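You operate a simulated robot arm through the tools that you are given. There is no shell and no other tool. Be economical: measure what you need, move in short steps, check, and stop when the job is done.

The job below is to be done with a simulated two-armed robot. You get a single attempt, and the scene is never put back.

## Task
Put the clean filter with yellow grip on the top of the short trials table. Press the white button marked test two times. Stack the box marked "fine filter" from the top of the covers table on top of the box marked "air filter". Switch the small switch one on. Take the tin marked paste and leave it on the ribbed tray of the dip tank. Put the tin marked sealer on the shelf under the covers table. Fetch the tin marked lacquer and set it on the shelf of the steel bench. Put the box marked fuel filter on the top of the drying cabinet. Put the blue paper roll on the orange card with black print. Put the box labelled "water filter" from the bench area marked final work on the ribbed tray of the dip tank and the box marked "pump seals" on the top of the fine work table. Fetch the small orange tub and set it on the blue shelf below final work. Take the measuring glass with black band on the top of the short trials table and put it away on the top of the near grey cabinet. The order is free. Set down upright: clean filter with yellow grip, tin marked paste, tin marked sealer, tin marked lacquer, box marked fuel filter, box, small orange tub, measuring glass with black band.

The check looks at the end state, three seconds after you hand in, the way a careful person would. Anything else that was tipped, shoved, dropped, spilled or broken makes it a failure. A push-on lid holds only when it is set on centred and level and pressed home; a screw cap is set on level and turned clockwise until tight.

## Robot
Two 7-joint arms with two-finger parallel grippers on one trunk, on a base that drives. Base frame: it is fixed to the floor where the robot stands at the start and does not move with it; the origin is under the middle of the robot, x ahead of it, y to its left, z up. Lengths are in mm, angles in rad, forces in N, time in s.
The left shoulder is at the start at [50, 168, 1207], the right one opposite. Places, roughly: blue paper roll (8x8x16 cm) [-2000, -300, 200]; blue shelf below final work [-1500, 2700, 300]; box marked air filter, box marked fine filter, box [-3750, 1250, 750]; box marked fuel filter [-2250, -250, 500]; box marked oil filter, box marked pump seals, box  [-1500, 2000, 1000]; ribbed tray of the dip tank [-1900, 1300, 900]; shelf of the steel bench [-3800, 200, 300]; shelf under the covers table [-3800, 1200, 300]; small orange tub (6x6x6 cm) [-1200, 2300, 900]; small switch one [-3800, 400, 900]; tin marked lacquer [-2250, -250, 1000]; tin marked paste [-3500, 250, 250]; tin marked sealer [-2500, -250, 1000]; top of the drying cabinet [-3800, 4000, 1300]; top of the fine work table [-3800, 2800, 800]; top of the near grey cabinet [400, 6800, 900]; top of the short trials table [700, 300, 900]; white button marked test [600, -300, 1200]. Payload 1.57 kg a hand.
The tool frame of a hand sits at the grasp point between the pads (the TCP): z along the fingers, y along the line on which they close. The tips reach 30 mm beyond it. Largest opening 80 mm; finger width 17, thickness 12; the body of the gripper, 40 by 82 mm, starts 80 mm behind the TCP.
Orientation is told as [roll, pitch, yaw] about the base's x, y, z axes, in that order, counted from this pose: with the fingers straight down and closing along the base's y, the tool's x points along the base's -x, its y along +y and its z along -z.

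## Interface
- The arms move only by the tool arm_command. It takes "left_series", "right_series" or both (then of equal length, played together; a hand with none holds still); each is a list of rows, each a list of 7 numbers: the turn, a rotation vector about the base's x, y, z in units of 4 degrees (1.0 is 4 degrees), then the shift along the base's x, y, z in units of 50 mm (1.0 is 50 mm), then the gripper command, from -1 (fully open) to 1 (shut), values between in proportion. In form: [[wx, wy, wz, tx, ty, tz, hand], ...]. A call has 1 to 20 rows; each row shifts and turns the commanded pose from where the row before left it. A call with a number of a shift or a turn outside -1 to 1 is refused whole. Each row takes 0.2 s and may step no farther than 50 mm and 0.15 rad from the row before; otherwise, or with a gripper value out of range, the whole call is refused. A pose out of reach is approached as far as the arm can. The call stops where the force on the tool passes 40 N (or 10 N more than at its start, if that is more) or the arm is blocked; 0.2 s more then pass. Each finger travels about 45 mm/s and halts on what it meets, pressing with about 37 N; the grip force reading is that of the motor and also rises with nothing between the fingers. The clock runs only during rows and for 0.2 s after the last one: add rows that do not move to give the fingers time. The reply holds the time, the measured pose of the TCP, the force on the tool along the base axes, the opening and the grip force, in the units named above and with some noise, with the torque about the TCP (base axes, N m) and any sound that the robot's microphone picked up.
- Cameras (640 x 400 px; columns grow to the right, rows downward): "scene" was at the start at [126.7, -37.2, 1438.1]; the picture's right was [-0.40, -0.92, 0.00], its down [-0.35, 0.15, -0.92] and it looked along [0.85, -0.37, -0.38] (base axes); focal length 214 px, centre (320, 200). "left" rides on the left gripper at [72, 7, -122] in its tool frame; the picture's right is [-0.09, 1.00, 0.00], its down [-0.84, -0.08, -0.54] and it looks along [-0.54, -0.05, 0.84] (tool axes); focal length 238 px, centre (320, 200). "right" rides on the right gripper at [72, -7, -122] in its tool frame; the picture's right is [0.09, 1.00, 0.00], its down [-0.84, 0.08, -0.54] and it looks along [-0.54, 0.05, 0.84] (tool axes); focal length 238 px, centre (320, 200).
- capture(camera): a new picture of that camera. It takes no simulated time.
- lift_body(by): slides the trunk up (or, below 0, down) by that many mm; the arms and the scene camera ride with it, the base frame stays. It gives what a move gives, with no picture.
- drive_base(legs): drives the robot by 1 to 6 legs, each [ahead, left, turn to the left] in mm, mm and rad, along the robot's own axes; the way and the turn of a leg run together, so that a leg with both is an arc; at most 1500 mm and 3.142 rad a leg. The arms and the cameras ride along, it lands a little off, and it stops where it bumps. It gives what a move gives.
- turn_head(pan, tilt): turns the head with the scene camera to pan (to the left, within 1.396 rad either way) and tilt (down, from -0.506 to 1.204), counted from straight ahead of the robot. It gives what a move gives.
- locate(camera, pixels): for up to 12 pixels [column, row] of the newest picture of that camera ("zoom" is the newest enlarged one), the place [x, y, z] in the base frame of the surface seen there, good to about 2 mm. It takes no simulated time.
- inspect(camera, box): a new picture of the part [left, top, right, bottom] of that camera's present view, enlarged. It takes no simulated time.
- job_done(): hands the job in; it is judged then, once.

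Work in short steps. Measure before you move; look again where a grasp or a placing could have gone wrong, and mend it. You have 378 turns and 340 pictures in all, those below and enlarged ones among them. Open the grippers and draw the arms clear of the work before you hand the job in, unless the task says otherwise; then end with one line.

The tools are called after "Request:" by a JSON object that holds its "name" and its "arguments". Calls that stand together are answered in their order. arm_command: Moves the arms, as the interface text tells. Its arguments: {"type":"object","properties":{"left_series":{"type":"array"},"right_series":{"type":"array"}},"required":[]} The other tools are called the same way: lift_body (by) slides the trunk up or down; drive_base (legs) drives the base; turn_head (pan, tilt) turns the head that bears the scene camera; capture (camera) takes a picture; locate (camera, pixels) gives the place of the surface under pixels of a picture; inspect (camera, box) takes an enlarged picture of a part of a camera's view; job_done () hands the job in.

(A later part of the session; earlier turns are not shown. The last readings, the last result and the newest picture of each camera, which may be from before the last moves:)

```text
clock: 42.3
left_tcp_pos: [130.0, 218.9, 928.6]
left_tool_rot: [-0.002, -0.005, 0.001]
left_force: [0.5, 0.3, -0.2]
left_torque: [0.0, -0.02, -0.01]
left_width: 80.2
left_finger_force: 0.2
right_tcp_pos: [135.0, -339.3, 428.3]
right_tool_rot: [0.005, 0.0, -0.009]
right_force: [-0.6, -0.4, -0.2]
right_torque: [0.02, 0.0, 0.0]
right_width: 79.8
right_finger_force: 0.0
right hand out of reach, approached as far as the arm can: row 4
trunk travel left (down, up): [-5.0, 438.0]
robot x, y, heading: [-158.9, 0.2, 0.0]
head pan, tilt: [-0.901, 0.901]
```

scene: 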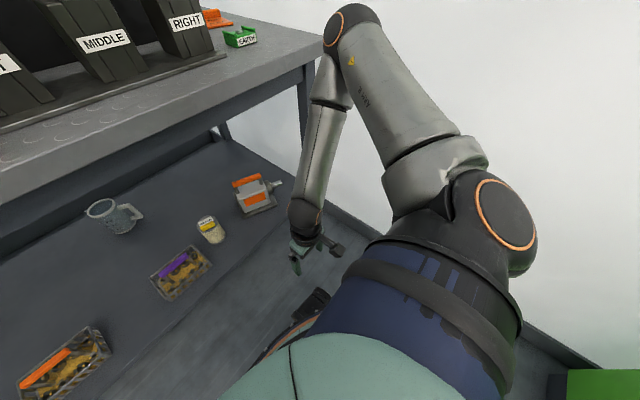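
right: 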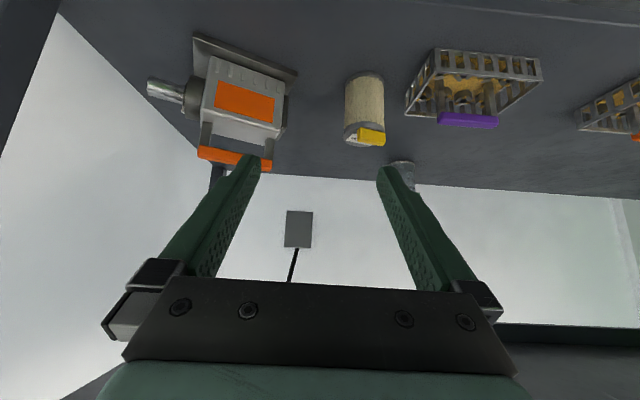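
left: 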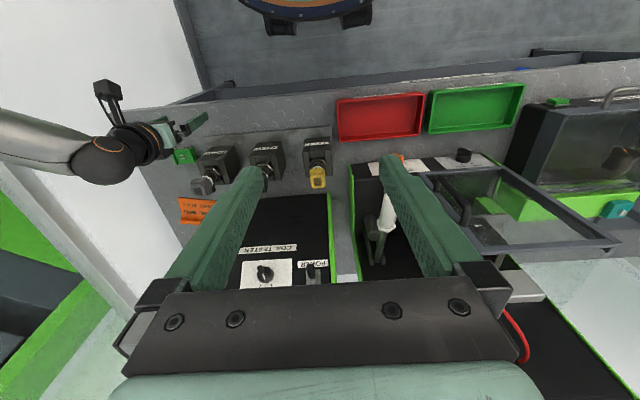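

Outward goes lower, so posture matters. The left arm was not pitched before; I test how low it goes tool-down in its original posture.

Request:
{"name": "arm_command", "arguments": {"left_series": [[0, 0, 0, 0, 0, -0.9, -1], [0, 0, 0, 0, 0, -0.9, -1], [0, 0, 0, 0, 0, -0.9, -1], [0, 0, 0, 0, 0, -0.9, -1], [0, 0, 0, 0, 0, -0.9, -1], [0, 0, 0, 0, 0, -0.9, -1], [0, 0, 0, 0, 0, -0.9, -1], [0, 0, 0, 0, 0, -0.9, -1], [0, 0, 0, 0, 0, -0.9, -1], [0, 0, 0, 0, 0, -0.9, -1], [0, 0, 0, 0, 0, -0.9, -1], [0, 0, 0, 0, 0, -0.9, -1]]}}

Request:
{"name": "turn_head", "arguments": {"pan": 0.7, "tilt": 0.8}}

Request:
{"name": "capture", "arguments": {"camera": "scene"}}

```text
clock: 44.9
left_tcp_pos: [132.2, 220.8, 386.6]
left_tool_rot: [-0.003, -0.004, -0.001]
left_force: [-0.1, 0.3, 0.4]
left_torque: [0.02, 0.0, 0.01]
left_width: 80.0
left_finger_force: 0.0
right_tcp_pos: [133.7, -339.4, 428.9]
right_tool_rot: [0.004, -0.001, -0.008]
right_force: [-0.9, 0.0, -0.1]
right_torque: [0.0, 0.02, -0.01]
right_width: 80.2
right_finger_force: 0.0
trunk travel left (down, up): [-5.0, 438.0]
robot x, y, heading: [-160.4, 1.4, 0.005]
head pan, tilt: [-0.901, 0.901]
```

```text
clock: 46.6
left_tcp_pos: [133.7, 221.2, 388.0]
left_tool_rot: [-0.002, -0.003, 0.002]
left_force: [0.4, 0.1, 1.1]
left_torque: [-0.03, 0.0, -0.04]
left_width: 80.1
left_finger_force: 0.0
right_tcp_pos: [133.6, -338.4, 427.3]
right_tool_rot: [0.006, 0.003, -0.009]
right_force: [0.5, 0.0, 0.1]
right_torque: [0.01, 0.02, 0.02]
right_width: 79.8
right_finger_force: 0.0
trunk travel left (down, up): [-5.0, 438.0]
robot x, y, heading: [-153.7, 2.1, -0.002]
head pan, tilt: [0.7, 0.799]
```

```text
308 pictures are left
```

scene: 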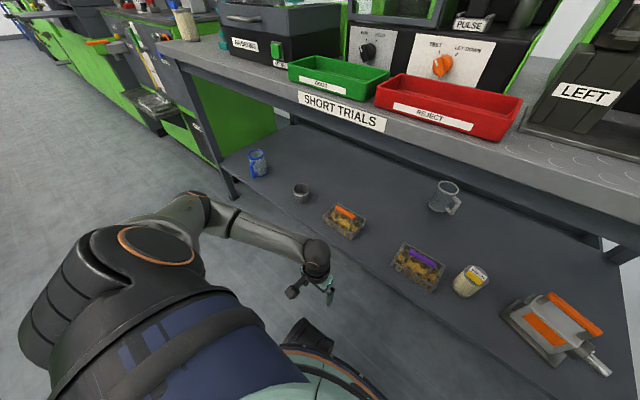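

The left arm has a good low-elbow posture. I raise its hand slightly, then turn the robot right by 0.5 rad and close in so the left arm faces the filter.

Request:
{"name": "arm_command", "arguments": {"left_series": [[0, 0, 0, -0.4, 0, 0.9, -1], [0, 0, 0, -0.4, 0, 0.9, -1]]}}

Request:
{"name": "drive_base", "arguments": {"legs": [[0, 0, -0.5], [138, 75, 0]]}}

Request:
{"name": "turn_head", "arguments": {"pan": 0.0, "tilt": 0.8}}

Request:
{"name": "capture", "arguments": {"camera": "scene"}}

Request:
{"name": "capture", "arguments": {"camera": "left"}}

```text
clock: 47.2
left_tcp_pos: [92.3, 221.3, 479.5]
left_tool_rot: [-0.003, -0.003, 0.0]
left_force: [-0.7, -0.4, 1.0]
left_torque: [0.05, 0.01, -0.01]
left_width: 80.0
left_finger_force: 0.1
right_tcp_pos: [134.8, -338.6, 427.7]
right_tool_rot: [0.006, 0.002, -0.009]
right_force: [0.0, -0.5, -0.7]
right_torque: [-0.03, 0.0, 0.0]
right_width: 79.9
right_finger_force: 0.0
trunk travel left (down, up): [-5.0, 438.0]
robot x, y, heading: [-156.7, 1.5, 0.001]
head pan, tilt: [0.7, 0.799]
```

```text
clock: 50.0
left_tcp_pos: [323.9, 73.4, 480.0]
left_tool_rot: [-0.002, -0.004, -0.506]
left_force: [0.0, -0.6, 0.0]
left_torque: [0.01, -0.01, 0.0]
left_width: 80.1
left_finger_force: 0.1
right_tcp_pos: [90.1, -437.2, 427.7]
right_tool_rot: [0.006, 0.001, -0.512]
right_force: [-0.2, -0.2, -0.1]
right_torque: [0.0, -0.01, 0.02]
right_width: 79.9
right_finger_force: 0.0
trunk travel left (down, up): [-5.0, 438.0]
robot x, y, heading: [-2.5, 1.5, -0.506]
head pan, tilt: [0.7, 0.799]
```

```text
clock: 51.1
left_tcp_pos: [323.4, 72.6, 479.5]
left_tool_rot: [-0.002, -0.004, -0.504]
left_force: [-0.2, 0.2, 0.0]
left_torque: [-0.02, 0.01, 0.01]
left_width: 80.0
left_finger_force: 0.1
right_tcp_pos: [90.1, -438.3, 428.5]
right_tool_rot: [0.005, 0.002, -0.513]
right_force: [0.5, -0.2, -0.3]
right_torque: [0.01, 0.0, 0.01]
right_width: 80.0
right_finger_force: 0.1
trunk travel left (down, up): [-5.0, 438.0]
robot x, y, heading: [2.9, -1.6, -0.505]
head pan, tilt: [0.0, 0.799]
```

```text
307 pictures are left
```

scene: 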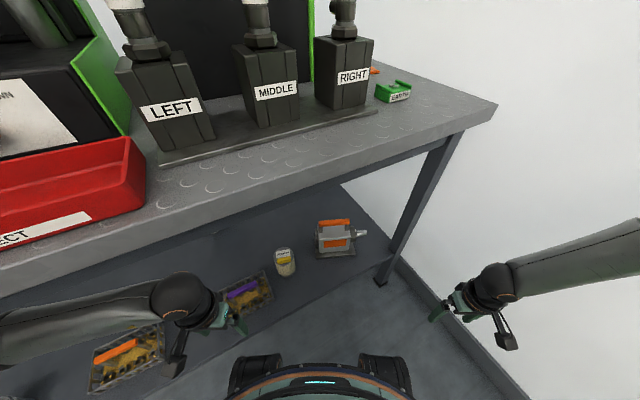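

```text
306 pictures are left
```

left: 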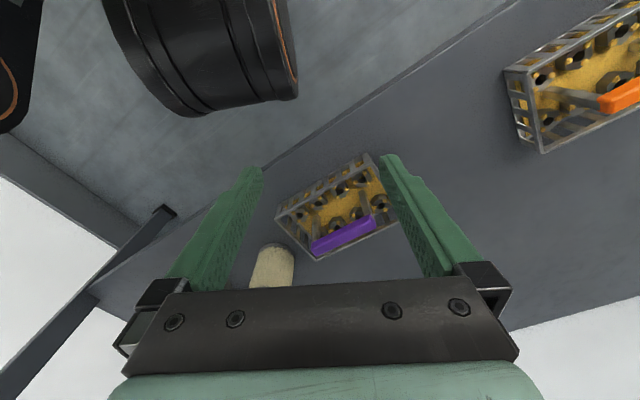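

I tilt the left hand 32° forward along the robot's heading and move to a stand-off point up-slope of the filter.

Request:
{"name": "arm_command", "arguments": {"left_series": [[-0.484, -0.875, 0, 0.23, -0.4, 0.05, -1], [-0.484, -0.875, 0, 0.23, -0.4, 0.05, -1], [-0.484, -0.875, 0, 0.23, -0.4, 0.05, -1], [-0.484, -0.875, 0, 0.23, -0.4, 0.05, -1], [-0.484, -0.875, 0, 0.23, -0.4, 0.05, -1], [-0.484, -0.875, 0, 0.23, -0.4, 0.05, -1], [-0.484, -0.875, 0, 0.23, -0.4, 0.05, -1], [-0.484, -0.875, 0, 0.23, -0.4, 0.05, -1], [0, 0, 0, 0, 0, 0, -1]]}}

Request:
{"name": "capture", "arguments": {"camera": "left"}}

Request:
{"name": "capture", "arguments": {"camera": "scene"}}

```text
clock: 53.1
left_tcp_pos: [417.1, -86.6, 500.4]
left_tool_rot: [-0.003, -0.565, -0.504]
left_force: [-0.5, 1.1, 0.6]
left_torque: [-0.01, -0.02, -0.02]
left_width: 79.7
left_finger_force: 0.1
right_tcp_pos: [90.7, -437.0, 428.8]
right_tool_rot: [0.005, 0.001, -0.511]
right_force: [0.0, 0.6, 0.7]
right_torque: [-0.03, -0.02, -0.02]
right_width: 79.8
right_finger_force: 0.1
trunk travel left (down, up): [-5.0, 438.0]
robot x, y, heading: [-1.7, 6.0, -0.5]
head pan, tilt: [0.0, 0.799]
```

```text
305 pictures are left
```

left: 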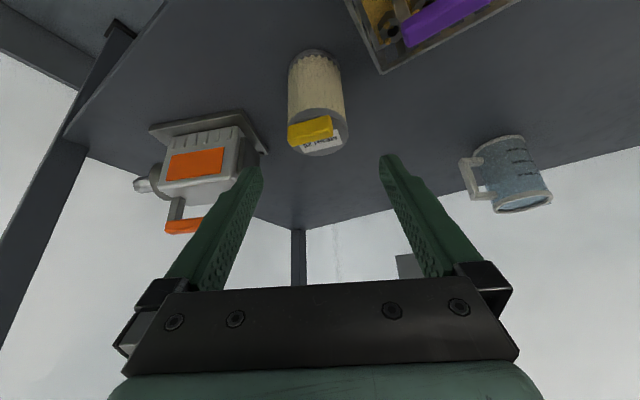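

```text
304 pictures are left
```

scene: 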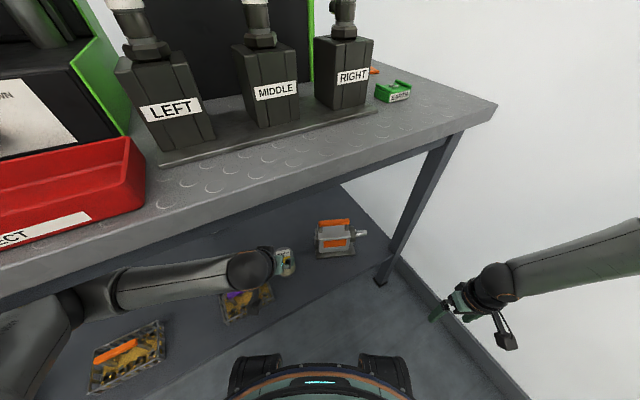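

The filter is between the finger lines at (318,105-145). I measure its edges in the wrist view.

Request:
{"name": "locate", "arguments": {"camera": "left", "pixels": [[316, 95], [291, 95], [342, 95], [320, 150], [291, 130], [348, 130], [380, 72], [345, 15], [312, 125]]}}

```text
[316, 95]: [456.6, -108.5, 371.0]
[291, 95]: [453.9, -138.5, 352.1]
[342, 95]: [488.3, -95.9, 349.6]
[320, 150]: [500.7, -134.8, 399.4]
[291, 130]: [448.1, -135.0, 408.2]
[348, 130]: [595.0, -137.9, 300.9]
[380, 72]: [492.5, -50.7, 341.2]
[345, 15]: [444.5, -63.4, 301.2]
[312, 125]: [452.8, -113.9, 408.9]
```

Filter centre ≈[484,-124]. I slide along the tool axis down to z≈378 with fingers open, then look before closing.

Request:
{"name": "arm_command", "arguments": {"left_series": [[0, 0, 0, 0.268, -0.15, -0.49, -1], [0, 0, 0, 0.268, -0.15, -0.49, -1], [0, 0, 0, 0.268, -0.15, -0.49, -1], [0, 0, 0, 0.268, -0.15, -0.49, -1], [0, 0, 0, 0.268, -0.15, -0.49, -1], [0, 0, 0, 0, 0, 0, -1]]}}

Request:
{"name": "capture", "arguments": {"camera": "left"}}

```text
clock: 54.5
left_tcp_pos: [481.7, -125.0, 376.1]
left_tool_rot: [-0.004, -0.561, -0.502]
left_force: [-0.2, 0.6, -0.1]
left_torque: [0.02, 0.0, -0.01]
left_width: 79.9
left_finger_force: 0.1
right_tcp_pos: [91.1, -437.7, 428.6]
right_tool_rot: [0.005, 0.0, -0.513]
right_force: [-1.0, -0.7, 0.3]
right_torque: [0.01, -0.01, 0.0]
right_width: 79.8
right_finger_force: 0.0
trunk travel left (down, up): [-5.0, 438.0]
robot x, y, heading: [-0.6, 0.3, -0.503]
head pan, tilt: [0.0, 0.799]
```

```text
303 pictures are left
```

left: 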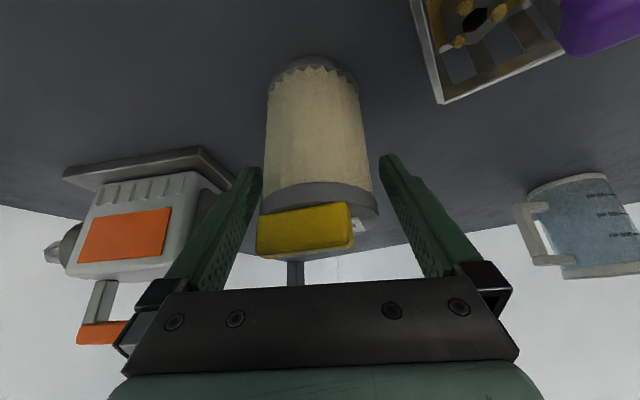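

Straddling cleanly, body between the fingers. I close the gripper.

Request:
{"name": "arm_command", "arguments": {"left_series": [[0, 0, 0, 0, 0, 0, 1], [0, 0, 0, 0, 0, 0, 1], [0, 0, 0, 0, 0, 0, 1], [0, 0, 0, 0, 0, 0, 1], [0, 0, 0, 0, 0, 0, 1]]}}

Request:
{"name": "arm_command", "arguments": {"left_series": [[0, 0, 0, 0, 0, 0.3, 1], [0, 0, 0, 0, 0, 0.7, 1], [0, 0, 0, 0, 0, 0.7, 1], [0, 0, 0, 0, 0, 0, 1]]}}

Request:
{"name": "capture", "arguments": {"camera": "left"}}

```text
clock: 55.7
left_tcp_pos: [481.6, -124.9, 378.2]
left_tool_rot: [-0.004, -0.56, -0.503]
left_force: [-0.1, -1.5, 0.1]
left_torque: [0.03, -0.01, 0.0]
left_width: 63.5
left_finger_force: 37.1
right_tcp_pos: [89.8, -437.3, 428.1]
right_tool_rot: [0.005, 0.002, -0.511]
right_force: [0.2, 0.2, -0.3]
right_torque: [-0.03, 0.0, 0.04]
right_width: 80.2
right_finger_force: 0.0
trunk travel left (down, up): [-5.0, 438.0]
robot x, y, heading: [-0.8, -1.3, -0.502]
head pan, tilt: [0.0, 0.799]
```

```text
clock: 56.7
left_tcp_pos: [482.6, -125.3, 463.1]
left_tool_rot: [-0.001, -0.561, -0.504]
left_force: [-0.3, 0.6, -0.4]
left_torque: [0.02, 0.03, 0.01]
left_width: 0.0
left_finger_force: 21.3
right_tcp_pos: [90.2, -437.8, 426.4]
right_tool_rot: [0.004, 0.002, -0.51]
right_force: [0.8, 0.0, -0.9]
right_torque: [0.01, -0.02, 0.03]
right_width: 80.3
right_finger_force: 0.0
trunk travel left (down, up): [-5.0, 438.0]
robot x, y, heading: [3.4, -2.7, -0.502]
head pan, tilt: [0.0, 0.799]
```

```text
302 pictures are left
```

left: 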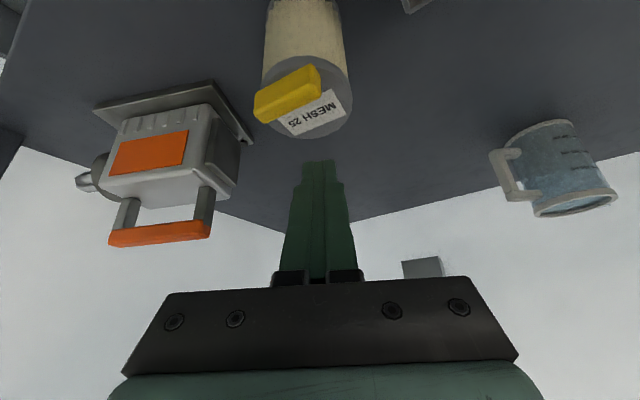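

The body slipped through; the filter stands still. The yellow grip is the intended handle — I measure its ends.

Request:
{"name": "arm_command", "arguments": {"left_series": [[0, 0, 0, 0, 0, 0, -1], [0, 0, 0, 0, 0, 0, -1], [0, 0, 0, 0, 0, 0, -1], [0, 0, 0, 0, 0, 0, -1]]}}

Request:
{"name": "inspect", "arguments": {"camera": "left", "box": [220, 0, 380, 150]}}

Request:
{"name": "locate", "arguments": {"camera": "left", "pixels": [[262, 116], [314, 88], [262, 100], [310, 72], [288, 100], [288, 92], [270, 128], [330, 125], [345, 90], [300, 112]]}}

```text
clock: 57.7
left_tcp_pos: [480.4, -125.4, 463.0]
left_tool_rot: [-0.006, -0.561, -0.503]
left_force: [0.3, 0.5, 1.4]
left_torque: [-0.03, -0.01, -0.02]
left_width: 80.1
left_finger_force: 0.1
right_tcp_pos: [91.5, -437.7, 428.7]
right_tool_rot: [0.005, 0.002, -0.512]
right_force: [-0.7, 0.7, -0.4]
right_torque: [0.05, -0.02, 0.0]
right_width: 79.9
right_finger_force: 0.0
trunk travel left (down, up): [-5.0, 438.0]
robot x, y, heading: [3.1, 1.2, -0.501]
head pan, tilt: [0.0, 0.799]
```

```text
2.67 times, centred on (300, 75) of left
```

zoom: 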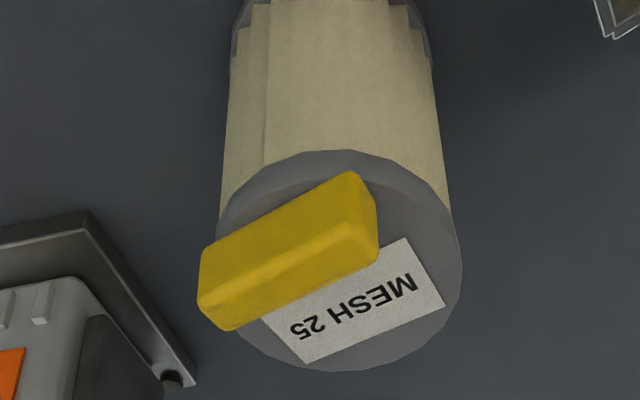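

```text
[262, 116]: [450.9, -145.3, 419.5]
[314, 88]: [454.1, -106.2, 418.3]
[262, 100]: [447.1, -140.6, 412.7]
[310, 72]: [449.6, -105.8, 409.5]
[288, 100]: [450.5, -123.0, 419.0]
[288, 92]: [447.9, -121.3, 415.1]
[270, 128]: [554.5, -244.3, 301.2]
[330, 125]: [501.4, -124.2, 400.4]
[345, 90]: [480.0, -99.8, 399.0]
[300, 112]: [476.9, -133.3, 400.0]
```

The yellow bar spans y -146..-104, x≈447-463, z 400-419. I raise, untilt the hand and begin yawing so the fingers will close along x across the bar.

Request:
{"name": "arm_command", "arguments": {"left_series": [[0.484, 0.875, 0, -0.06, 0, 0.15, -1], [0.484, 0.875, 0, -0.06, 0, 0.15, -1], [0.484, 0.875, 0, -0.06, 0, 0.15, -1], [0.484, 0.875, 0, -0.06, 0, 0.15, -1], [0.484, 0.875, 0, -0.06, 0, 0.15, -1], [0.484, 0.875, 0, -0.06, 0, 0.15, -1], [0.484, 0.875, 0, -0.06, 0, 0.15, -1], [0.484, 0.875, 0, -0.06, 0, 0.15, -1], [0, 0, -1, 0, 0, 0, -1], [0, 0, -1, 0, 0, 0, -1], [0, 0, -1, 0, 0, 0, -1], [0, 0, -1, 0, 0, 0, -1], [0, 0, -1, 0, 0, 0, -1], [0, 0, -1, 0, 0, 0, -1], [0, 0, -1, 0, 0, 0, -1], [0, 0, -1, 0, 0, 0, -1], [0, 0, -1, 0, 0, 0, -1], [0, 0, -1, 0, 0, 0, -1]]}}

Request:
{"name": "capture", "arguments": {"camera": "scene"}}

```text
clock: 61.7
left_tcp_pos: [437.7, -103.8, 487.7]
left_tool_rot: [-0.063, 0.047, -1.196]
left_force: [-0.5, 0.8, 0.3]
left_torque: [0.01, 0.04, -0.02]
left_width: 79.9
left_finger_force: 0.1
right_tcp_pos: [94.2, -435.0, 429.9]
right_tool_rot: [-0.007, -0.001, -0.504]
right_force: [-0.7, 1.0, 0.5]
right_torque: [0.04, 0.0, 0.0]
right_width: 80.1
right_finger_force: 0.0
trunk travel left (down, up): [-5.0, 438.0]
robot x, y, heading: [-2.4, 2.8, -0.499]
head pan, tilt: [0.0, 0.799]
stopped in row 18 (left hand): the arm was blocked; the commanded pose is now the measured one
```

```text
300 pictures are left
```

scene: 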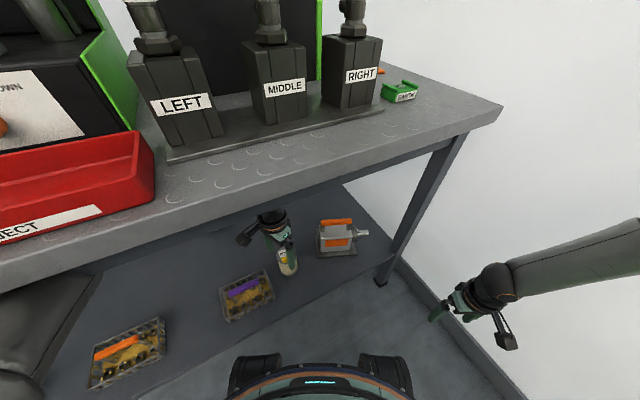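

The arm got blocked while yawing (forearm near the table underside). I reverse the yaw, toward closing along y across the bar's 42 mm length instead.

Request:
{"name": "arm_command", "arguments": {"left_series": [[0, 0, 1, 0, 0, 0.1, -1], [0, 0, 1, 0, 0, 0.1, -1], [0, 0, 1, 0, 0, 0.1, -1], [0, 0, 1, 0, 0, 0.1, -1], [0, 0, 1, 0, 0, 0, -1], [0, 0, 1, 0, 0, 0, -1], [0, 0, 1, 0, 0, 0, -1], [0, 0, 1, 0, 0, 0, -1], [0, 0, 1, 0, 0, 0, -1], [0, 0, 1, 0, 0, 0, -1], [0, 0, 1, 0, 0, 0, -1], [0, 0, 1, 0, 0, 0, -1], [0, 0, 1, 0, 0, 0, -1], [0, 0, 1, 0, 0, 0, -1], [0, 0, 1, 0, 0, 0, -1], [0, 0, 1, 0, 0, 0, -1], [0, 0, 1, 0, 0, 0, -1]]}}

Request:
{"name": "capture", "arguments": {"camera": "left"}}

Request:
{"name": "capture", "arguments": {"camera": "scene"}}

```text
clock: 65.3
left_tcp_pos: [434.1, -114.2, 507.3]
left_tool_rot: [-0.03, 0.062, -0.018]
left_force: [0.0, 0.7, 0.0]
left_torque: [-0.02, 0.02, -0.05]
left_width: 80.0
left_finger_force: 0.0
right_tcp_pos: [90.6, -438.0, 425.0]
right_tool_rot: [0.0, 0.005, -0.508]
right_force: [-0.4, 0.2, 0.4]
right_torque: [0.0, -0.04, -0.01]
right_width: 80.0
right_finger_force: 0.0
trunk travel left (down, up): [-5.0, 438.0]
robot x, y, heading: [-0.2, -2.1, -0.505]
head pan, tilt: [0.0, 0.799]
```

```text
299 pictures are left
```

left: 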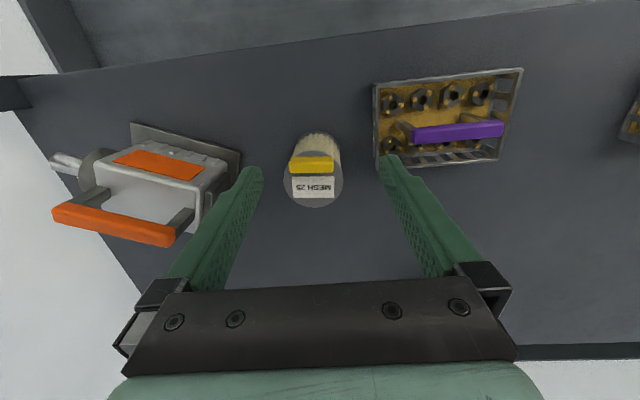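

```text
298 pictures are left
```

scene: 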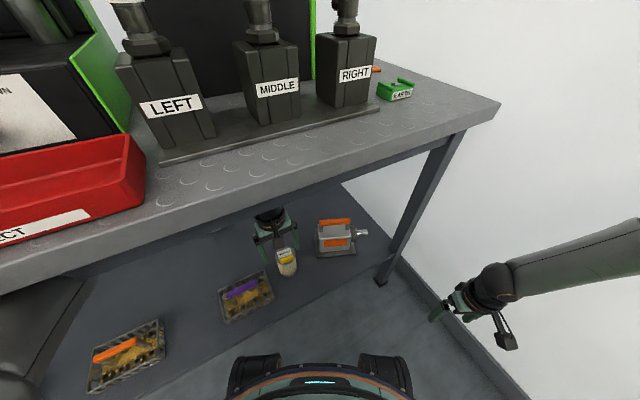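

I re-measure the yellow bar at (290-334,160-172) from this straight view.

Request:
{"name": "locate", "arguments": {"camera": "left", "pixels": [[293, 168], [331, 168], [312, 168], [312, 158], [312, 172], [314, 202], [290, 195], [336, 195]]}}

```text
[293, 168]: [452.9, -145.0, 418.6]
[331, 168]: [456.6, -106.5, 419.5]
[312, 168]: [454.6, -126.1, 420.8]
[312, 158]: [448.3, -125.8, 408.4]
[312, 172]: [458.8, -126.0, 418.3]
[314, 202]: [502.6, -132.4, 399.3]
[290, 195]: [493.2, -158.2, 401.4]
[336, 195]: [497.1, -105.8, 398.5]
```

Bar centre [455,-126], top 420. I level the hand and descend so tips are just above the cap (TCP z≈434).

Request:
{"name": "arm_command", "arguments": {"left_series": [[0.43, -0.9, -1, 0.42, -0.24, 0, -1], [0, 0, 0, 0, 0, -0.5, -1], [0, 0, 0, 0, 0, -0.5, -1], [0, 0, 0, 0, 0, -0.46, -1], [0, 0, 0, 0, 0, 0, -1]]}}

Request:
{"name": "capture", "arguments": {"camera": "left"}}

```text
clock: 66.5
left_tcp_pos: [463.3, -129.1, 449.6]
left_tool_rot: [-0.004, -0.022, -0.085]
left_force: [0.8, -0.8, -0.3]
left_torque: [-0.01, 0.02, -0.02]
left_width: 80.0
left_finger_force: 0.1
right_tcp_pos: [91.0, -437.2, 428.7]
right_tool_rot: [0.006, 0.002, -0.508]
right_force: [0.0, 0.1, -0.2]
right_torque: [0.02, -0.03, -0.03]
right_width: 80.0
right_finger_force: 0.0
trunk travel left (down, up): [-5.0, 438.0]
robot x, y, heading: [-2.0, -3.1, -0.503]
head pan, tilt: [0.0, 0.799]
```

```text
297 pictures are left
```

left: 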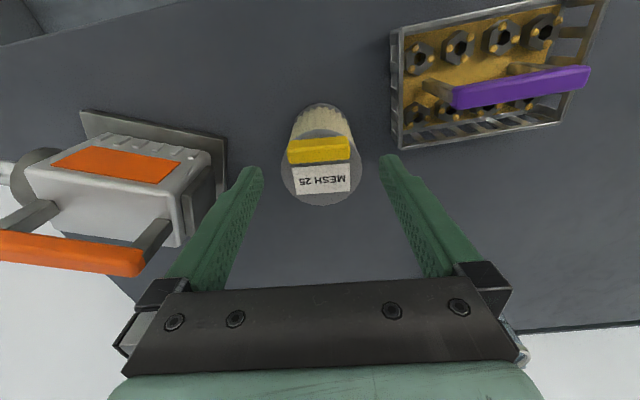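

The hand rests 15 mm above the command. I wait a few rows to see if it converges, and peek at the arm for contact.

Request:
{"name": "arm_command", "arguments": {"left_series": [[0, 0, 0, 0, 0, 0, -1], [0, 0, 0, 0, 0, 0, -1], [0, 0, 0, 0, 0, 0, -1]]}}

Request:
{"name": "turn_head", "arguments": {"pan": 0.5, "tilt": 0.8}}

Request:
{"name": "capture", "arguments": {"camera": "scene"}}

```text
clock: 67.3
left_tcp_pos: [463.4, -127.0, 448.4]
left_tool_rot: [-0.005, -0.021, -0.08]
left_force: [0.0, 0.2, -0.3]
left_torque: [-0.02, -0.04, -0.04]
left_width: 79.6
left_finger_force: 0.3
right_tcp_pos: [91.8, -436.1, 427.6]
right_tool_rot: [0.005, 0.001, -0.508]
right_force: [0.0, 0.2, -0.1]
right_torque: [0.02, -0.02, -0.01]
right_width: 79.7
right_finger_force: 0.0
trunk travel left (down, up): [-5.0, 438.0]
robot x, y, heading: [-1.7, 0.8, -0.5]
head pan, tilt: [0.0, 0.799]
```

```text
clock: 68.2
left_tcp_pos: [462.6, -126.5, 448.4]
left_tool_rot: [-0.005, -0.019, -0.082]
left_force: [0.1, -0.4, -0.6]
left_torque: [0.03, -0.01, 0.01]
left_width: 79.9
left_finger_force: 0.1
right_tcp_pos: [91.9, -436.5, 427.7]
right_tool_rot: [0.004, 0.002, -0.507]
right_force: [0.4, -0.4, -0.3]
right_torque: [0.02, 0.01, 0.0]
right_width: 80.1
right_finger_force: 0.0
trunk travel left (down, up): [-5.0, 438.0]
robot x, y, heading: [-3.4, 1.3, -0.504]
head pan, tilt: [0.499, 0.799]
```

```text
296 pictures are left
```

scene: 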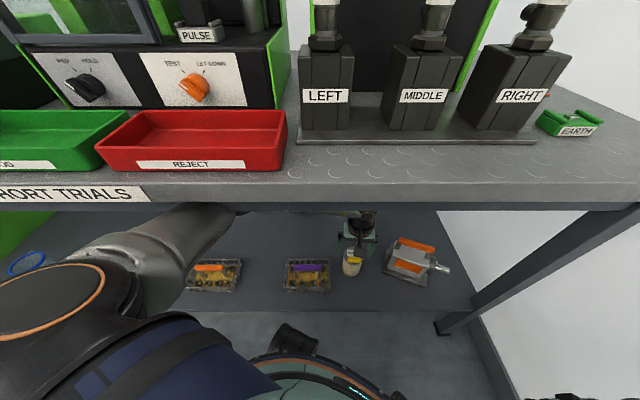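

The upper arm brushes the table edge. I tilt the hand forward 24° (which lowers the elbow), staying slightly high, and recheck.

Request:
{"name": "arm_command", "arguments": {"left_series": [[0, -1, 0, -0.05, -0.03, 0.1, -1], [0, -1, 0, -0.05, -0.03, 0.1, -1], [0, -1, 0, -0.05, -0.03, 0.1, -1], [0, -1, 0, -0.05, -0.03, 0, -1], [0, -1, 0, -0.05, -0.03, 0, -1], [0, -1, 0, -0.02, -0.03, 0, -1], [0, 0, 0, 0, 0, 0, -1]]}}

Request:
{"name": "capture", "arguments": {"camera": "left"}}

Request:
{"name": "capture", "arguments": {"camera": "scene"}}

```text
clock: 69.8
left_tcp_pos: [449.5, -135.1, 462.6]
left_tool_rot: [0.032, -0.439, -0.091]
left_force: [-0.3, 0.5, -0.2]
left_torque: [0.0, -0.04, -0.07]
left_width: 80.0
left_finger_force: 0.1
right_tcp_pos: [90.8, -437.0, 428.6]
right_tool_rot: [0.006, 0.001, -0.508]
right_force: [-0.7, -0.1, -0.2]
right_torque: [-0.01, -0.05, 0.0]
right_width: 80.3
right_finger_force: 0.0
trunk travel left (down, up): [-5.0, 438.0]
robot x, y, heading: [-1.8, -1.5, -0.495]
head pan, tilt: [0.499, 0.799]
```

```text
295 pictures are left
```

left: 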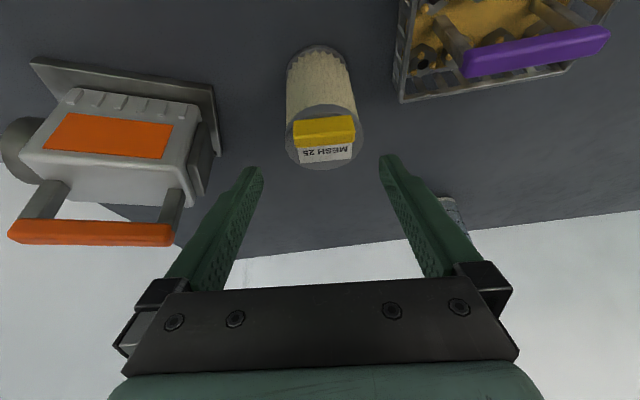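

```text
294 pictures are left
```

scene: 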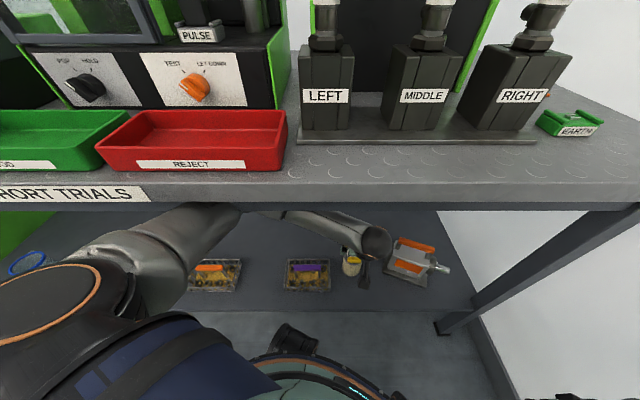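

The elbow still presses the table in this yaw. Analysis of the slip: the tilted pads met the cap on the near side of its centre; gripping 12 mm farther forward should hold. I return to the free yaw -0.5 posture at a stand-off.

Request:
{"name": "arm_command", "arguments": {"left_series": [[0, 0, -1, -0.03, 0.09, 0.1, -1], [0, 0, -1, -0.03, 0.09, 0.1, -1], [0, 0, -1, -0.03, 0.09, 0, -1], [0, 0, -1, -0.03, 0.09, 0, -1], [0, 0, -1, -0.03, 0.09, 0, -1], [0, 0, -1, -0.03, 0.09, 0, -1], [-0.484, -0.875, 0, 0, 0, 0, -1], [-0.484, -0.875, 0, 0, 0, 0, -1], [0, 0, 0, 0, 0, 0, -1]]}}

Request:
{"name": "capture", "arguments": {"camera": "scene"}}

Request:
{"name": "capture", "arguments": {"camera": "left"}}

```text
clock: 72.0
left_tcp_pos: [406.7, -127.6, 451.6]
left_tool_rot: [0.027, -0.525, -0.56]
left_force: [0.9, 0.5, 0.5]
left_torque: [-0.02, 0.03, -0.02]
left_width: 79.9
left_finger_force: 0.1
right_tcp_pos: [87.7, -450.3, 425.5]
right_tool_rot: [0.01, 0.003, -0.514]
right_force: [-0.2, 0.0, -0.2]
right_torque: [0.0, -0.01, -0.02]
right_width: 80.1
right_finger_force: 0.0
trunk travel left (down, up): [-5.0, 438.0]
robot x, y, heading: [-0.3, -14.6, -0.503]
head pan, tilt: [0.499, 0.799]
stopped in row 9 (left hand): the arm was blocked; the commanded pose is now the measured one
```

```text
293 pictures are left
```

scene: 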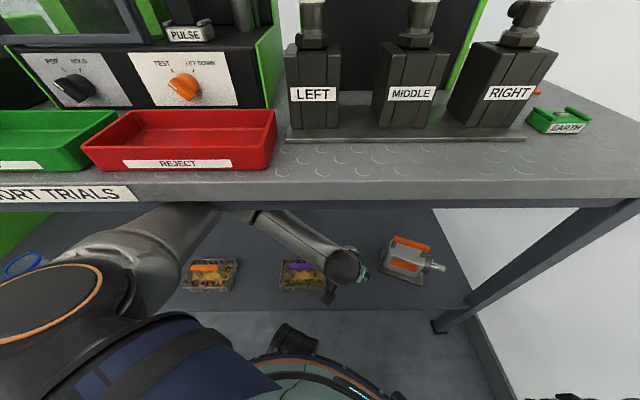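

```text
292 pictures are left
```

left: 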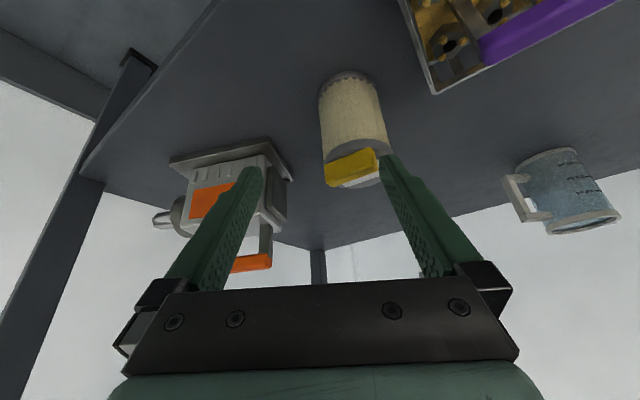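

The elbow has slid under the table edge and the base was pushed slightly. I back the base straight out along -x by 200 mm to free it.

Request:
{"name": "drive_base", "arguments": {"legs": [[-175, -96, 0]]}}

Request:
{"name": "capture", "arguments": {"camera": "scene"}}

Request:
{"name": "capture", "arguments": {"camera": "left"}}

```text
clock: 73.6
left_tcp_pos: [221.2, -124.4, 459.6]
left_tool_rot: [0.026, -0.545, -0.545]
left_force: [0.9, -0.6, -0.3]
left_torque: [0.02, -0.03, -0.04]
left_width: 80.1
left_finger_force: 0.1
right_tcp_pos: [-108.9, -447.1, 427.2]
right_tool_rot: [0.005, 0.002, -0.511]
right_force: [0.4, 0.1, 0.5]
right_torque: [0.04, -0.05, -0.01]
right_width: 79.9
right_finger_force: 0.0
trunk travel left (down, up): [-5.0, 438.0]
robot x, y, heading: [-193.9, -11.6, -0.504]
head pan, tilt: [0.499, 0.799]
```

```text
291 pictures are left
```

scene: 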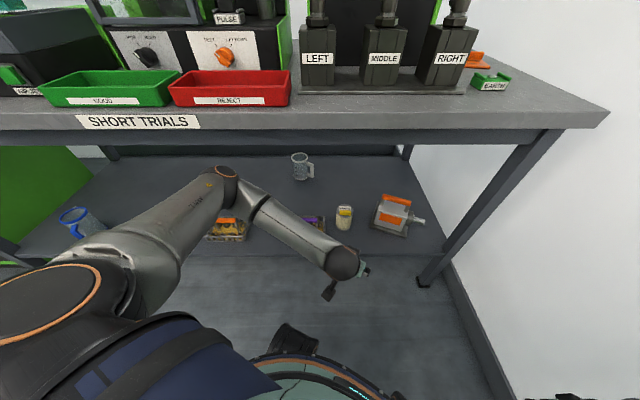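

```text
290 pictures are left
```

left: 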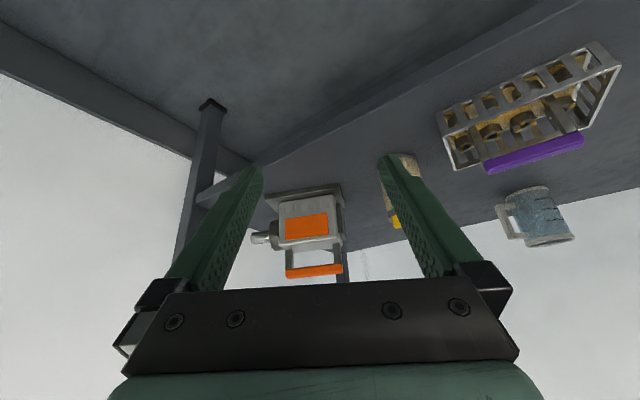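

Freed; shelf items look undisturbed. I retract the left hand to its earlier comfortable pose (untilted, out to the left) to reset the elbow.

Request:
{"name": "arm_command", "arguments": {"left_series": [[0.484, 0.875, 0, -0.22, 0.46, 0, -1], [0.484, 0.875, 0, -0.22, 0.46, 0, -1], [0.484, 0.875, 0, -0.22, 0.46, 0, -1], [0.484, 0.875, 0, -0.22, 0.46, 0, -1], [0.484, 0.875, 0, -0.22, 0.46, 0, -1], [0.484, 0.875, 0, -0.22, 0.46, 0, -1], [0.484, 0.875, 0, -0.22, 0.46, 0, -1], [0.3, 0.7, 0.6, -0.22, 0.46, 0, -1], [0, 0, 0, 0, 0, -0.9, -1], [0, 0, 0, 0, 0, -0.9, -1]]}}

Request:
{"name": "capture", "arguments": {"camera": "scene"}}

```text
clock: 75.8
left_tcp_pos: [131.6, 58.9, 369.1]
left_tool_rot: [0.001, -0.004, -0.496]
left_force: [-0.4, -0.5, 0.4]
left_torque: [0.04, -0.01, -0.01]
left_width: 80.2
left_finger_force: 0.1
right_tcp_pos: [-108.1, -448.4, 427.6]
right_tool_rot: [0.006, 0.0, -0.511]
right_force: [-0.2, -0.2, -0.4]
right_torque: [0.03, 0.01, 0.02]
right_width: 80.0
right_finger_force: 0.1
trunk travel left (down, up): [-5.0, 438.0]
robot x, y, heading: [-199.2, -11.6, -0.503]
head pan, tilt: [0.499, 0.799]
```

```text
289 pictures are left
```

scene: 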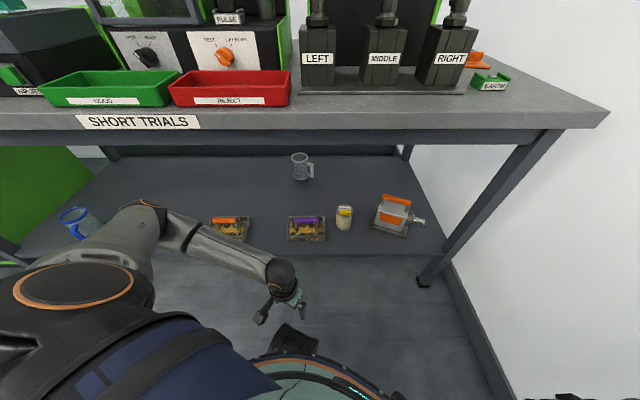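

I check the elbow height at (140,210).

Request:
{"name": "locate", "arguments": {"camera": "scene", "pixels": [[140, 210], [160, 215], [180, 235], [270, 265], [120, 225], [344, 218], [302, 225]]}}

```text
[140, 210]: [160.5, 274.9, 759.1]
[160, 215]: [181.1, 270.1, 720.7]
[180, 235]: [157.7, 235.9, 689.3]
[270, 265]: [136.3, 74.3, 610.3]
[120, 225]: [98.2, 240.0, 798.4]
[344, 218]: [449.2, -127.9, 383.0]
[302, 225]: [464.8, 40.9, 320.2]
```

Elbow top is at z≈760, just below the table lip. I drive to about x=-60 (arm straighter, elbow lower), then tilt and move to the stand-off.

Request:
{"name": "drive_base", "arguments": {"legs": [[116, 77, 0]]}}

Request:
{"name": "arm_command", "arguments": {"left_series": [[-0.484, -0.875, 0, 0.39, -0.43, 0.29, -1], [-0.484, -0.875, 0, 0.39, -0.43, 0.29, -1], [-0.484, -0.875, 0, 0.39, -0.43, 0.29, -1], [-0.484, -0.875, 0, 0.39, -0.43, 0.29, -1], [-0.484, -0.875, 0, 0.39, -0.43, 0.29, -1], [-0.484, -0.875, 0, 0.39, -0.43, 0.29, -1], [-0.484, -0.875, 0, 0.39, -0.43, 0.29, -1], [-0.484, -0.875, 0, 0.39, -0.43, 0.29, -1], [0, 0, 0, 0, 0, 0, -1]]}}

Request:
{"name": "capture", "arguments": {"camera": "left"}}

Request:
{"name": "capture", "arguments": {"camera": "scene"}}

```text
clock: 77.1
left_tcp_pos: [268.3, 72.0, 368.5]
left_tool_rot: [0.003, -0.004, -0.496]
left_force: [0.3, -0.1, -0.5]
left_torque: [0.03, 0.02, 0.0]
left_width: 79.8
left_finger_force: 0.0
right_tcp_pos: [28.9, -434.6, 427.8]
right_tool_rot: [0.007, 0.001, -0.509]
right_force: [0.0, 0.0, -0.5]
right_torque: [0.0, -0.01, -0.01]
right_width: 80.0
right_finger_force: 0.0
trunk travel left (down, up): [-5.0, 438.0]
robot x, y, heading: [-63.5, 3.2, -0.495]
head pan, tilt: [0.499, 0.799]
```

```text
clock: 79.1
left_tcp_pos: [423.7, -100.8, 485.6]
left_tool_rot: [-0.005, -0.563, -0.491]
left_force: [0.0, 0.0, 0.5]
left_torque: [0.0, 0.0, 0.0]
left_width: 80.0
left_finger_force: 0.0
right_tcp_pos: [28.0, -435.0, 428.0]
right_tool_rot: [0.005, 0.0, -0.511]
right_force: [-0.9, 0.1, -0.6]
right_torque: [0.0, 0.01, 0.0]
right_width: 80.1
right_finger_force: 0.1
trunk travel left (down, up): [-5.0, 438.0]
robot x, y, heading: [-60.2, 5.4, -0.498]
head pan, tilt: [0.499, 0.799]
```

```text
288 pictures are left
```

left: 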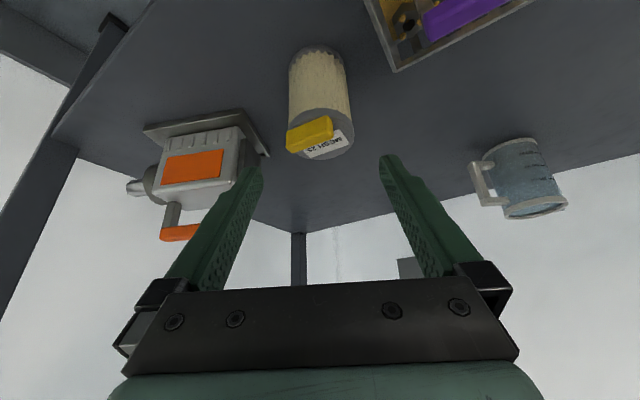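

```text
287 pictures are left
```

scene: 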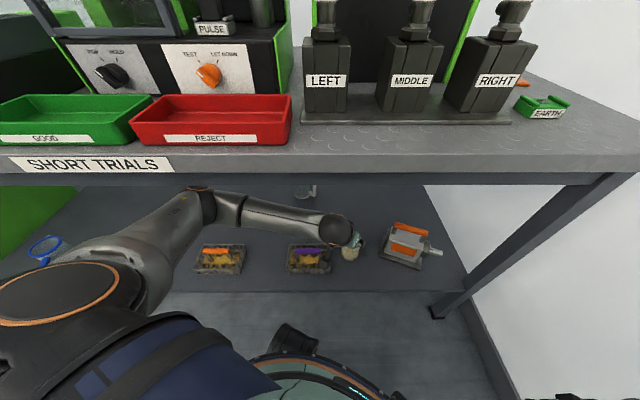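

Free of contact and aligned. I slide in along the tool axis to TCP ≈[488,-135,374] and close.

Request:
{"name": "arm_command", "arguments": {"left_series": [[0, 0, 0, 0.257, -0.137, -0.446, -1], [0, 0, 0, 0.257, -0.137, -0.446, -1], [0, 0, 0, 0.257, -0.137, -0.446, -1], [0, 0, 0, 0.257, -0.137, -0.446, -1], [0, 0, 0, 0.257, -0.137, -0.446, -1], [0, 0, 0, 0, 0, 0, -1], [0, 0, 0, 0, 0, 0, 1], [0, 0, 0, 0, 0, 0, 1], [0, 0, 0, 0, 0, 0, 1], [0, 0, 0, 0, 0, 0, 1], [0, 0, 0, 0, 0, 0, 1]]}}

Request:
{"name": "capture", "arguments": {"camera": "left"}}

```text
clock: 81.5
left_tcp_pos: [486.8, -134.9, 371.7]
left_tool_rot: [-0.007, -0.562, -0.492]
left_force: [-0.3, -0.2, 0.4]
left_torque: [-0.01, -0.01, 0.04]
left_width: 64.6
left_finger_force: 36.9
right_tcp_pos: [28.7, -435.0, 427.6]
right_tool_rot: [0.006, 0.003, -0.51]
right_force: [0.4, -1.0, 0.1]
right_torque: [-0.02, 0.02, -0.01]
right_width: 79.8
right_finger_force: 0.1
trunk travel left (down, up): [-5.0, 438.0]
robot x, y, heading: [-63.4, -0.8, -0.501]
head pan, tilt: [0.499, 0.799]
```

```text
286 pictures are left
```

left: 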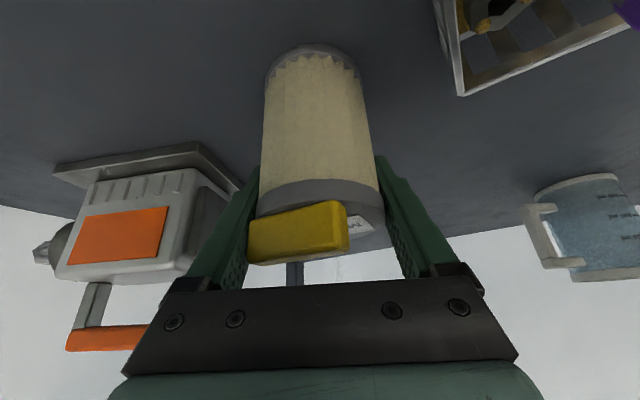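

Gripped at 64.6 mm, at the full diameter now. I lift gently in small steps.

Request:
{"name": "arm_command", "arguments": {"left_series": [[0, 0, 0, 0, 0, 0.05, 1], [0, 0, 0, 0, 0, 0.1, 1], [0, 0, 0, 0, 0, 0.15, 1], [0, 0, 0, 0, 0, 0.2, 1], [0, 0, 0, 0, 0, 0.2, 1], [0, 0, 0, 0, 0, 0.2, 1]]}}

Request:
{"name": "capture", "arguments": {"camera": "left"}}

```text
clock: 82.9
left_tcp_pos: [488.5, -134.7, 417.7]
left_tool_rot: [-0.005, -0.563, -0.495]
left_force: [0.0, 0.1, -1.7]
left_torque: [-0.04, -0.03, 0.01]
left_width: 64.5
left_finger_force: 36.8
right_tcp_pos: [29.2, -434.8, 427.6]
right_tool_rot: [0.005, 0.002, -0.512]
right_force: [-1.1, -0.8, -0.3]
right_torque: [0.0, -0.01, 0.0]
right_width: 79.9
right_finger_force: 0.1
trunk travel left (down, up): [-5.0, 438.0]
robot x, y, heading: [-58.7, 0.0, -0.504]
head pan, tilt: [0.499, 0.799]
```

```text
285 pictures are left
```

left: 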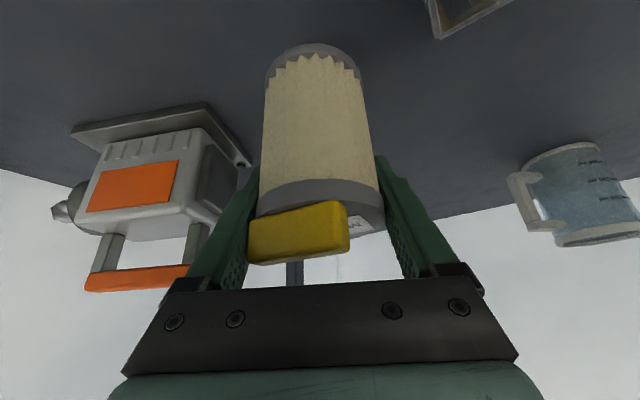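

It holds. I check the free strip on the table top in front of the socket plinth.

Request:
{"name": "locate", "arguments": {"camera": "scene", "pixels": [[400, 124], [400, 172], [300, 124], [290, 170], [510, 124], [580, 150], [290, 143], [560, 100], [620, 120], [140, 145]]}}

Request:
{"name": "drive_base", "arguments": {"legs": [[-219, -120, 0]]}}

```text
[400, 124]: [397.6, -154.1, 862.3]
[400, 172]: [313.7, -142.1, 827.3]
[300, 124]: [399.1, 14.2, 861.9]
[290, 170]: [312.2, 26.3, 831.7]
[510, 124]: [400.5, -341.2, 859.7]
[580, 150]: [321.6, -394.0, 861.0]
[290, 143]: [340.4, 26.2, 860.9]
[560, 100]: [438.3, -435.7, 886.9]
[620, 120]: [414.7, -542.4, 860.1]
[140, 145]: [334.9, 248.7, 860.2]
```

```text
clock: 84.7
left_tcp_pos: [236.0, -134.1, 418.3]
left_tool_rot: [-0.004, -0.562, -0.494]
left_force: [-0.8, -0.2, -0.9]
left_torque: [0.01, -0.01, -0.01]
left_width: 64.3
left_finger_force: 37.0
right_tcp_pos: [-222.9, -433.5, 427.1]
right_tool_rot: [0.006, 0.002, -0.509]
right_force: [0.2, 0.3, 0.3]
right_torque: [-0.01, 0.03, -0.01]
right_width: 80.3
right_finger_force: 0.1
trunk travel left (down, up): [-5.0, 438.0]
robot x, y, heading: [-312.8, 1.4, -0.501]
head pan, tilt: [0.499, 0.799]
```

The strip x 312–400 in front of the plinth (z 860) is free; I'll stand the filter at about [358,-100]. First raise the trunk fully, then the hand.

Request:
{"name": "lift_body", "arguments": {"by": 435}}

Request:
{"name": "arm_command", "arguments": {"left_series": [[0, 0, 0, 0, 0, 0.3, 1], [0, 0, 0, 0, 0, 0.6, 1], [0, 0, 0, 0, 0, 0.6, 1], [0, 0, 0, 0, 0, 0.6, 1], [0, 0, 0, 0, 0, 0.3, 1]]}}

Request:
{"name": "drive_base", "arguments": {"legs": [[102, 88, 0]]}}

Request:
{"name": "capture", "arguments": {"camera": "scene"}}

Request:
{"name": "capture", "arguments": {"camera": "left"}}

```text
refused: 435 is not a number from -400 to 400
```

```text
clock: 85.9
left_tcp_pos: [235.7, -133.1, 538.0]
left_tool_rot: [-0.005, -0.56, -0.494]
left_force: [0.2, -0.2, -0.5]
left_torque: [-0.01, -0.01, 0.0]
left_width: 64.4
left_finger_force: 36.8
right_tcp_pos: [-223.4, -434.2, 428.2]
right_tool_rot: [0.006, 0.002, -0.509]
right_force: [-0.2, 0.2, -1.1]
right_torque: [0.01, 0.01, -0.02]
right_width: 79.9
right_finger_force: 0.0
trunk travel left (down, up): [-5.0, 438.0]
robot x, y, heading: [-316.2, 7.3, -0.502]
head pan, tilt: [0.499, 0.799]
```

```text
clock: 87.2
left_tcp_pos: [368.1, -105.0, 538.8]
left_tool_rot: [-0.005, -0.562, -0.493]
left_force: [0.0, -0.5, -1.3]
left_torque: [-0.02, -0.03, -0.01]
left_width: 64.4
left_finger_force: 36.8
right_tcp_pos: [-92.4, -405.9, 428.5]
right_tool_rot: [0.005, 0.002, -0.508]
right_force: [0.3, 0.4, -0.3]
right_torque: [0.01, -0.01, 0.01]
right_width: 80.0
right_finger_force: 0.0
trunk travel left (down, up): [-5.0, 438.0]
robot x, y, heading: [-182.6, 34.1, -0.497]
head pan, tilt: [0.499, 0.799]
```

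```text
284 pictures are left
```

scene: 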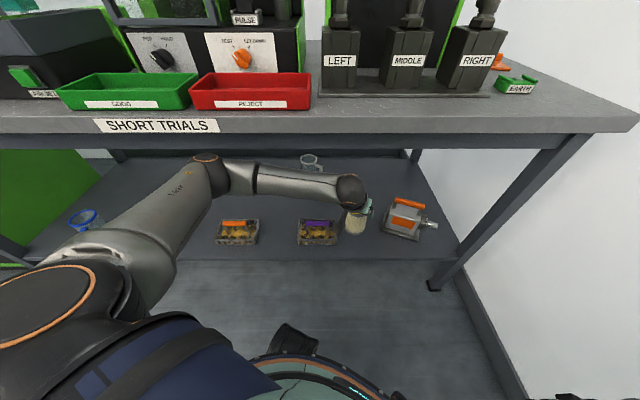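

```text
283 pictures are left
```

left: 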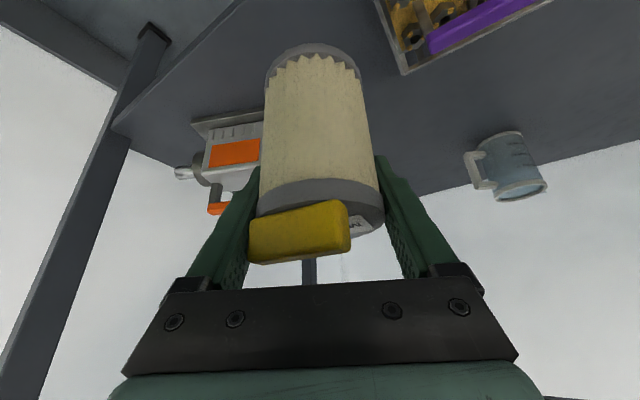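

The lift was refused (max 400 per call), no harm done. I back out again, then lift.

Request:
{"name": "drive_base", "arguments": {"legs": [[-102, -88, 0]]}}

Request:
{"name": "lift_body", "arguments": {"by": 400}}

```text
clock: 88.6
left_tcp_pos: [233.4, -132.3, 538.2]
left_tool_rot: [-0.005, -0.561, -0.492]
left_force: [-0.4, -0.3, -1.9]
left_torque: [-0.03, 0.0, -0.04]
left_width: 64.4
left_finger_force: 36.6
right_tcp_pos: [-223.4, -434.0, 427.3]
right_tool_rot: [0.007, 0.0, -0.508]
right_force: [0.0, -0.3, 0.3]
right_torque: [0.0, -0.01, -0.02]
right_width: 80.1
right_finger_force: 0.1
trunk travel left (down, up): [-5.0, 438.0]
robot x, y, heading: [-314.0, 2.6, -0.504]
head pan, tilt: [0.499, 0.799]
```

```text
clock: 92.4
left_tcp_pos: [234.5, -133.0, 937.7]
left_tool_rot: [-0.005, -0.562, -0.492]
left_force: [0.2, -0.2, -1.2]
left_torque: [0.0, 0.03, -0.02]
left_width: 64.0
left_finger_force: 37.0
right_tcp_pos: [-223.2, -434.6, 827.9]
right_tool_rot: [0.005, 0.002, -0.509]
right_force: [-0.5, -0.1, 0.5]
right_torque: [-0.02, -0.04, 0.0]
right_width: 79.6
right_finger_force: 0.1
trunk travel left (down, up): [-405.0, 38.0]
robot x, y, heading: [-319.9, 2.4, -0.496]
head pan, tilt: [0.499, 0.799]
```

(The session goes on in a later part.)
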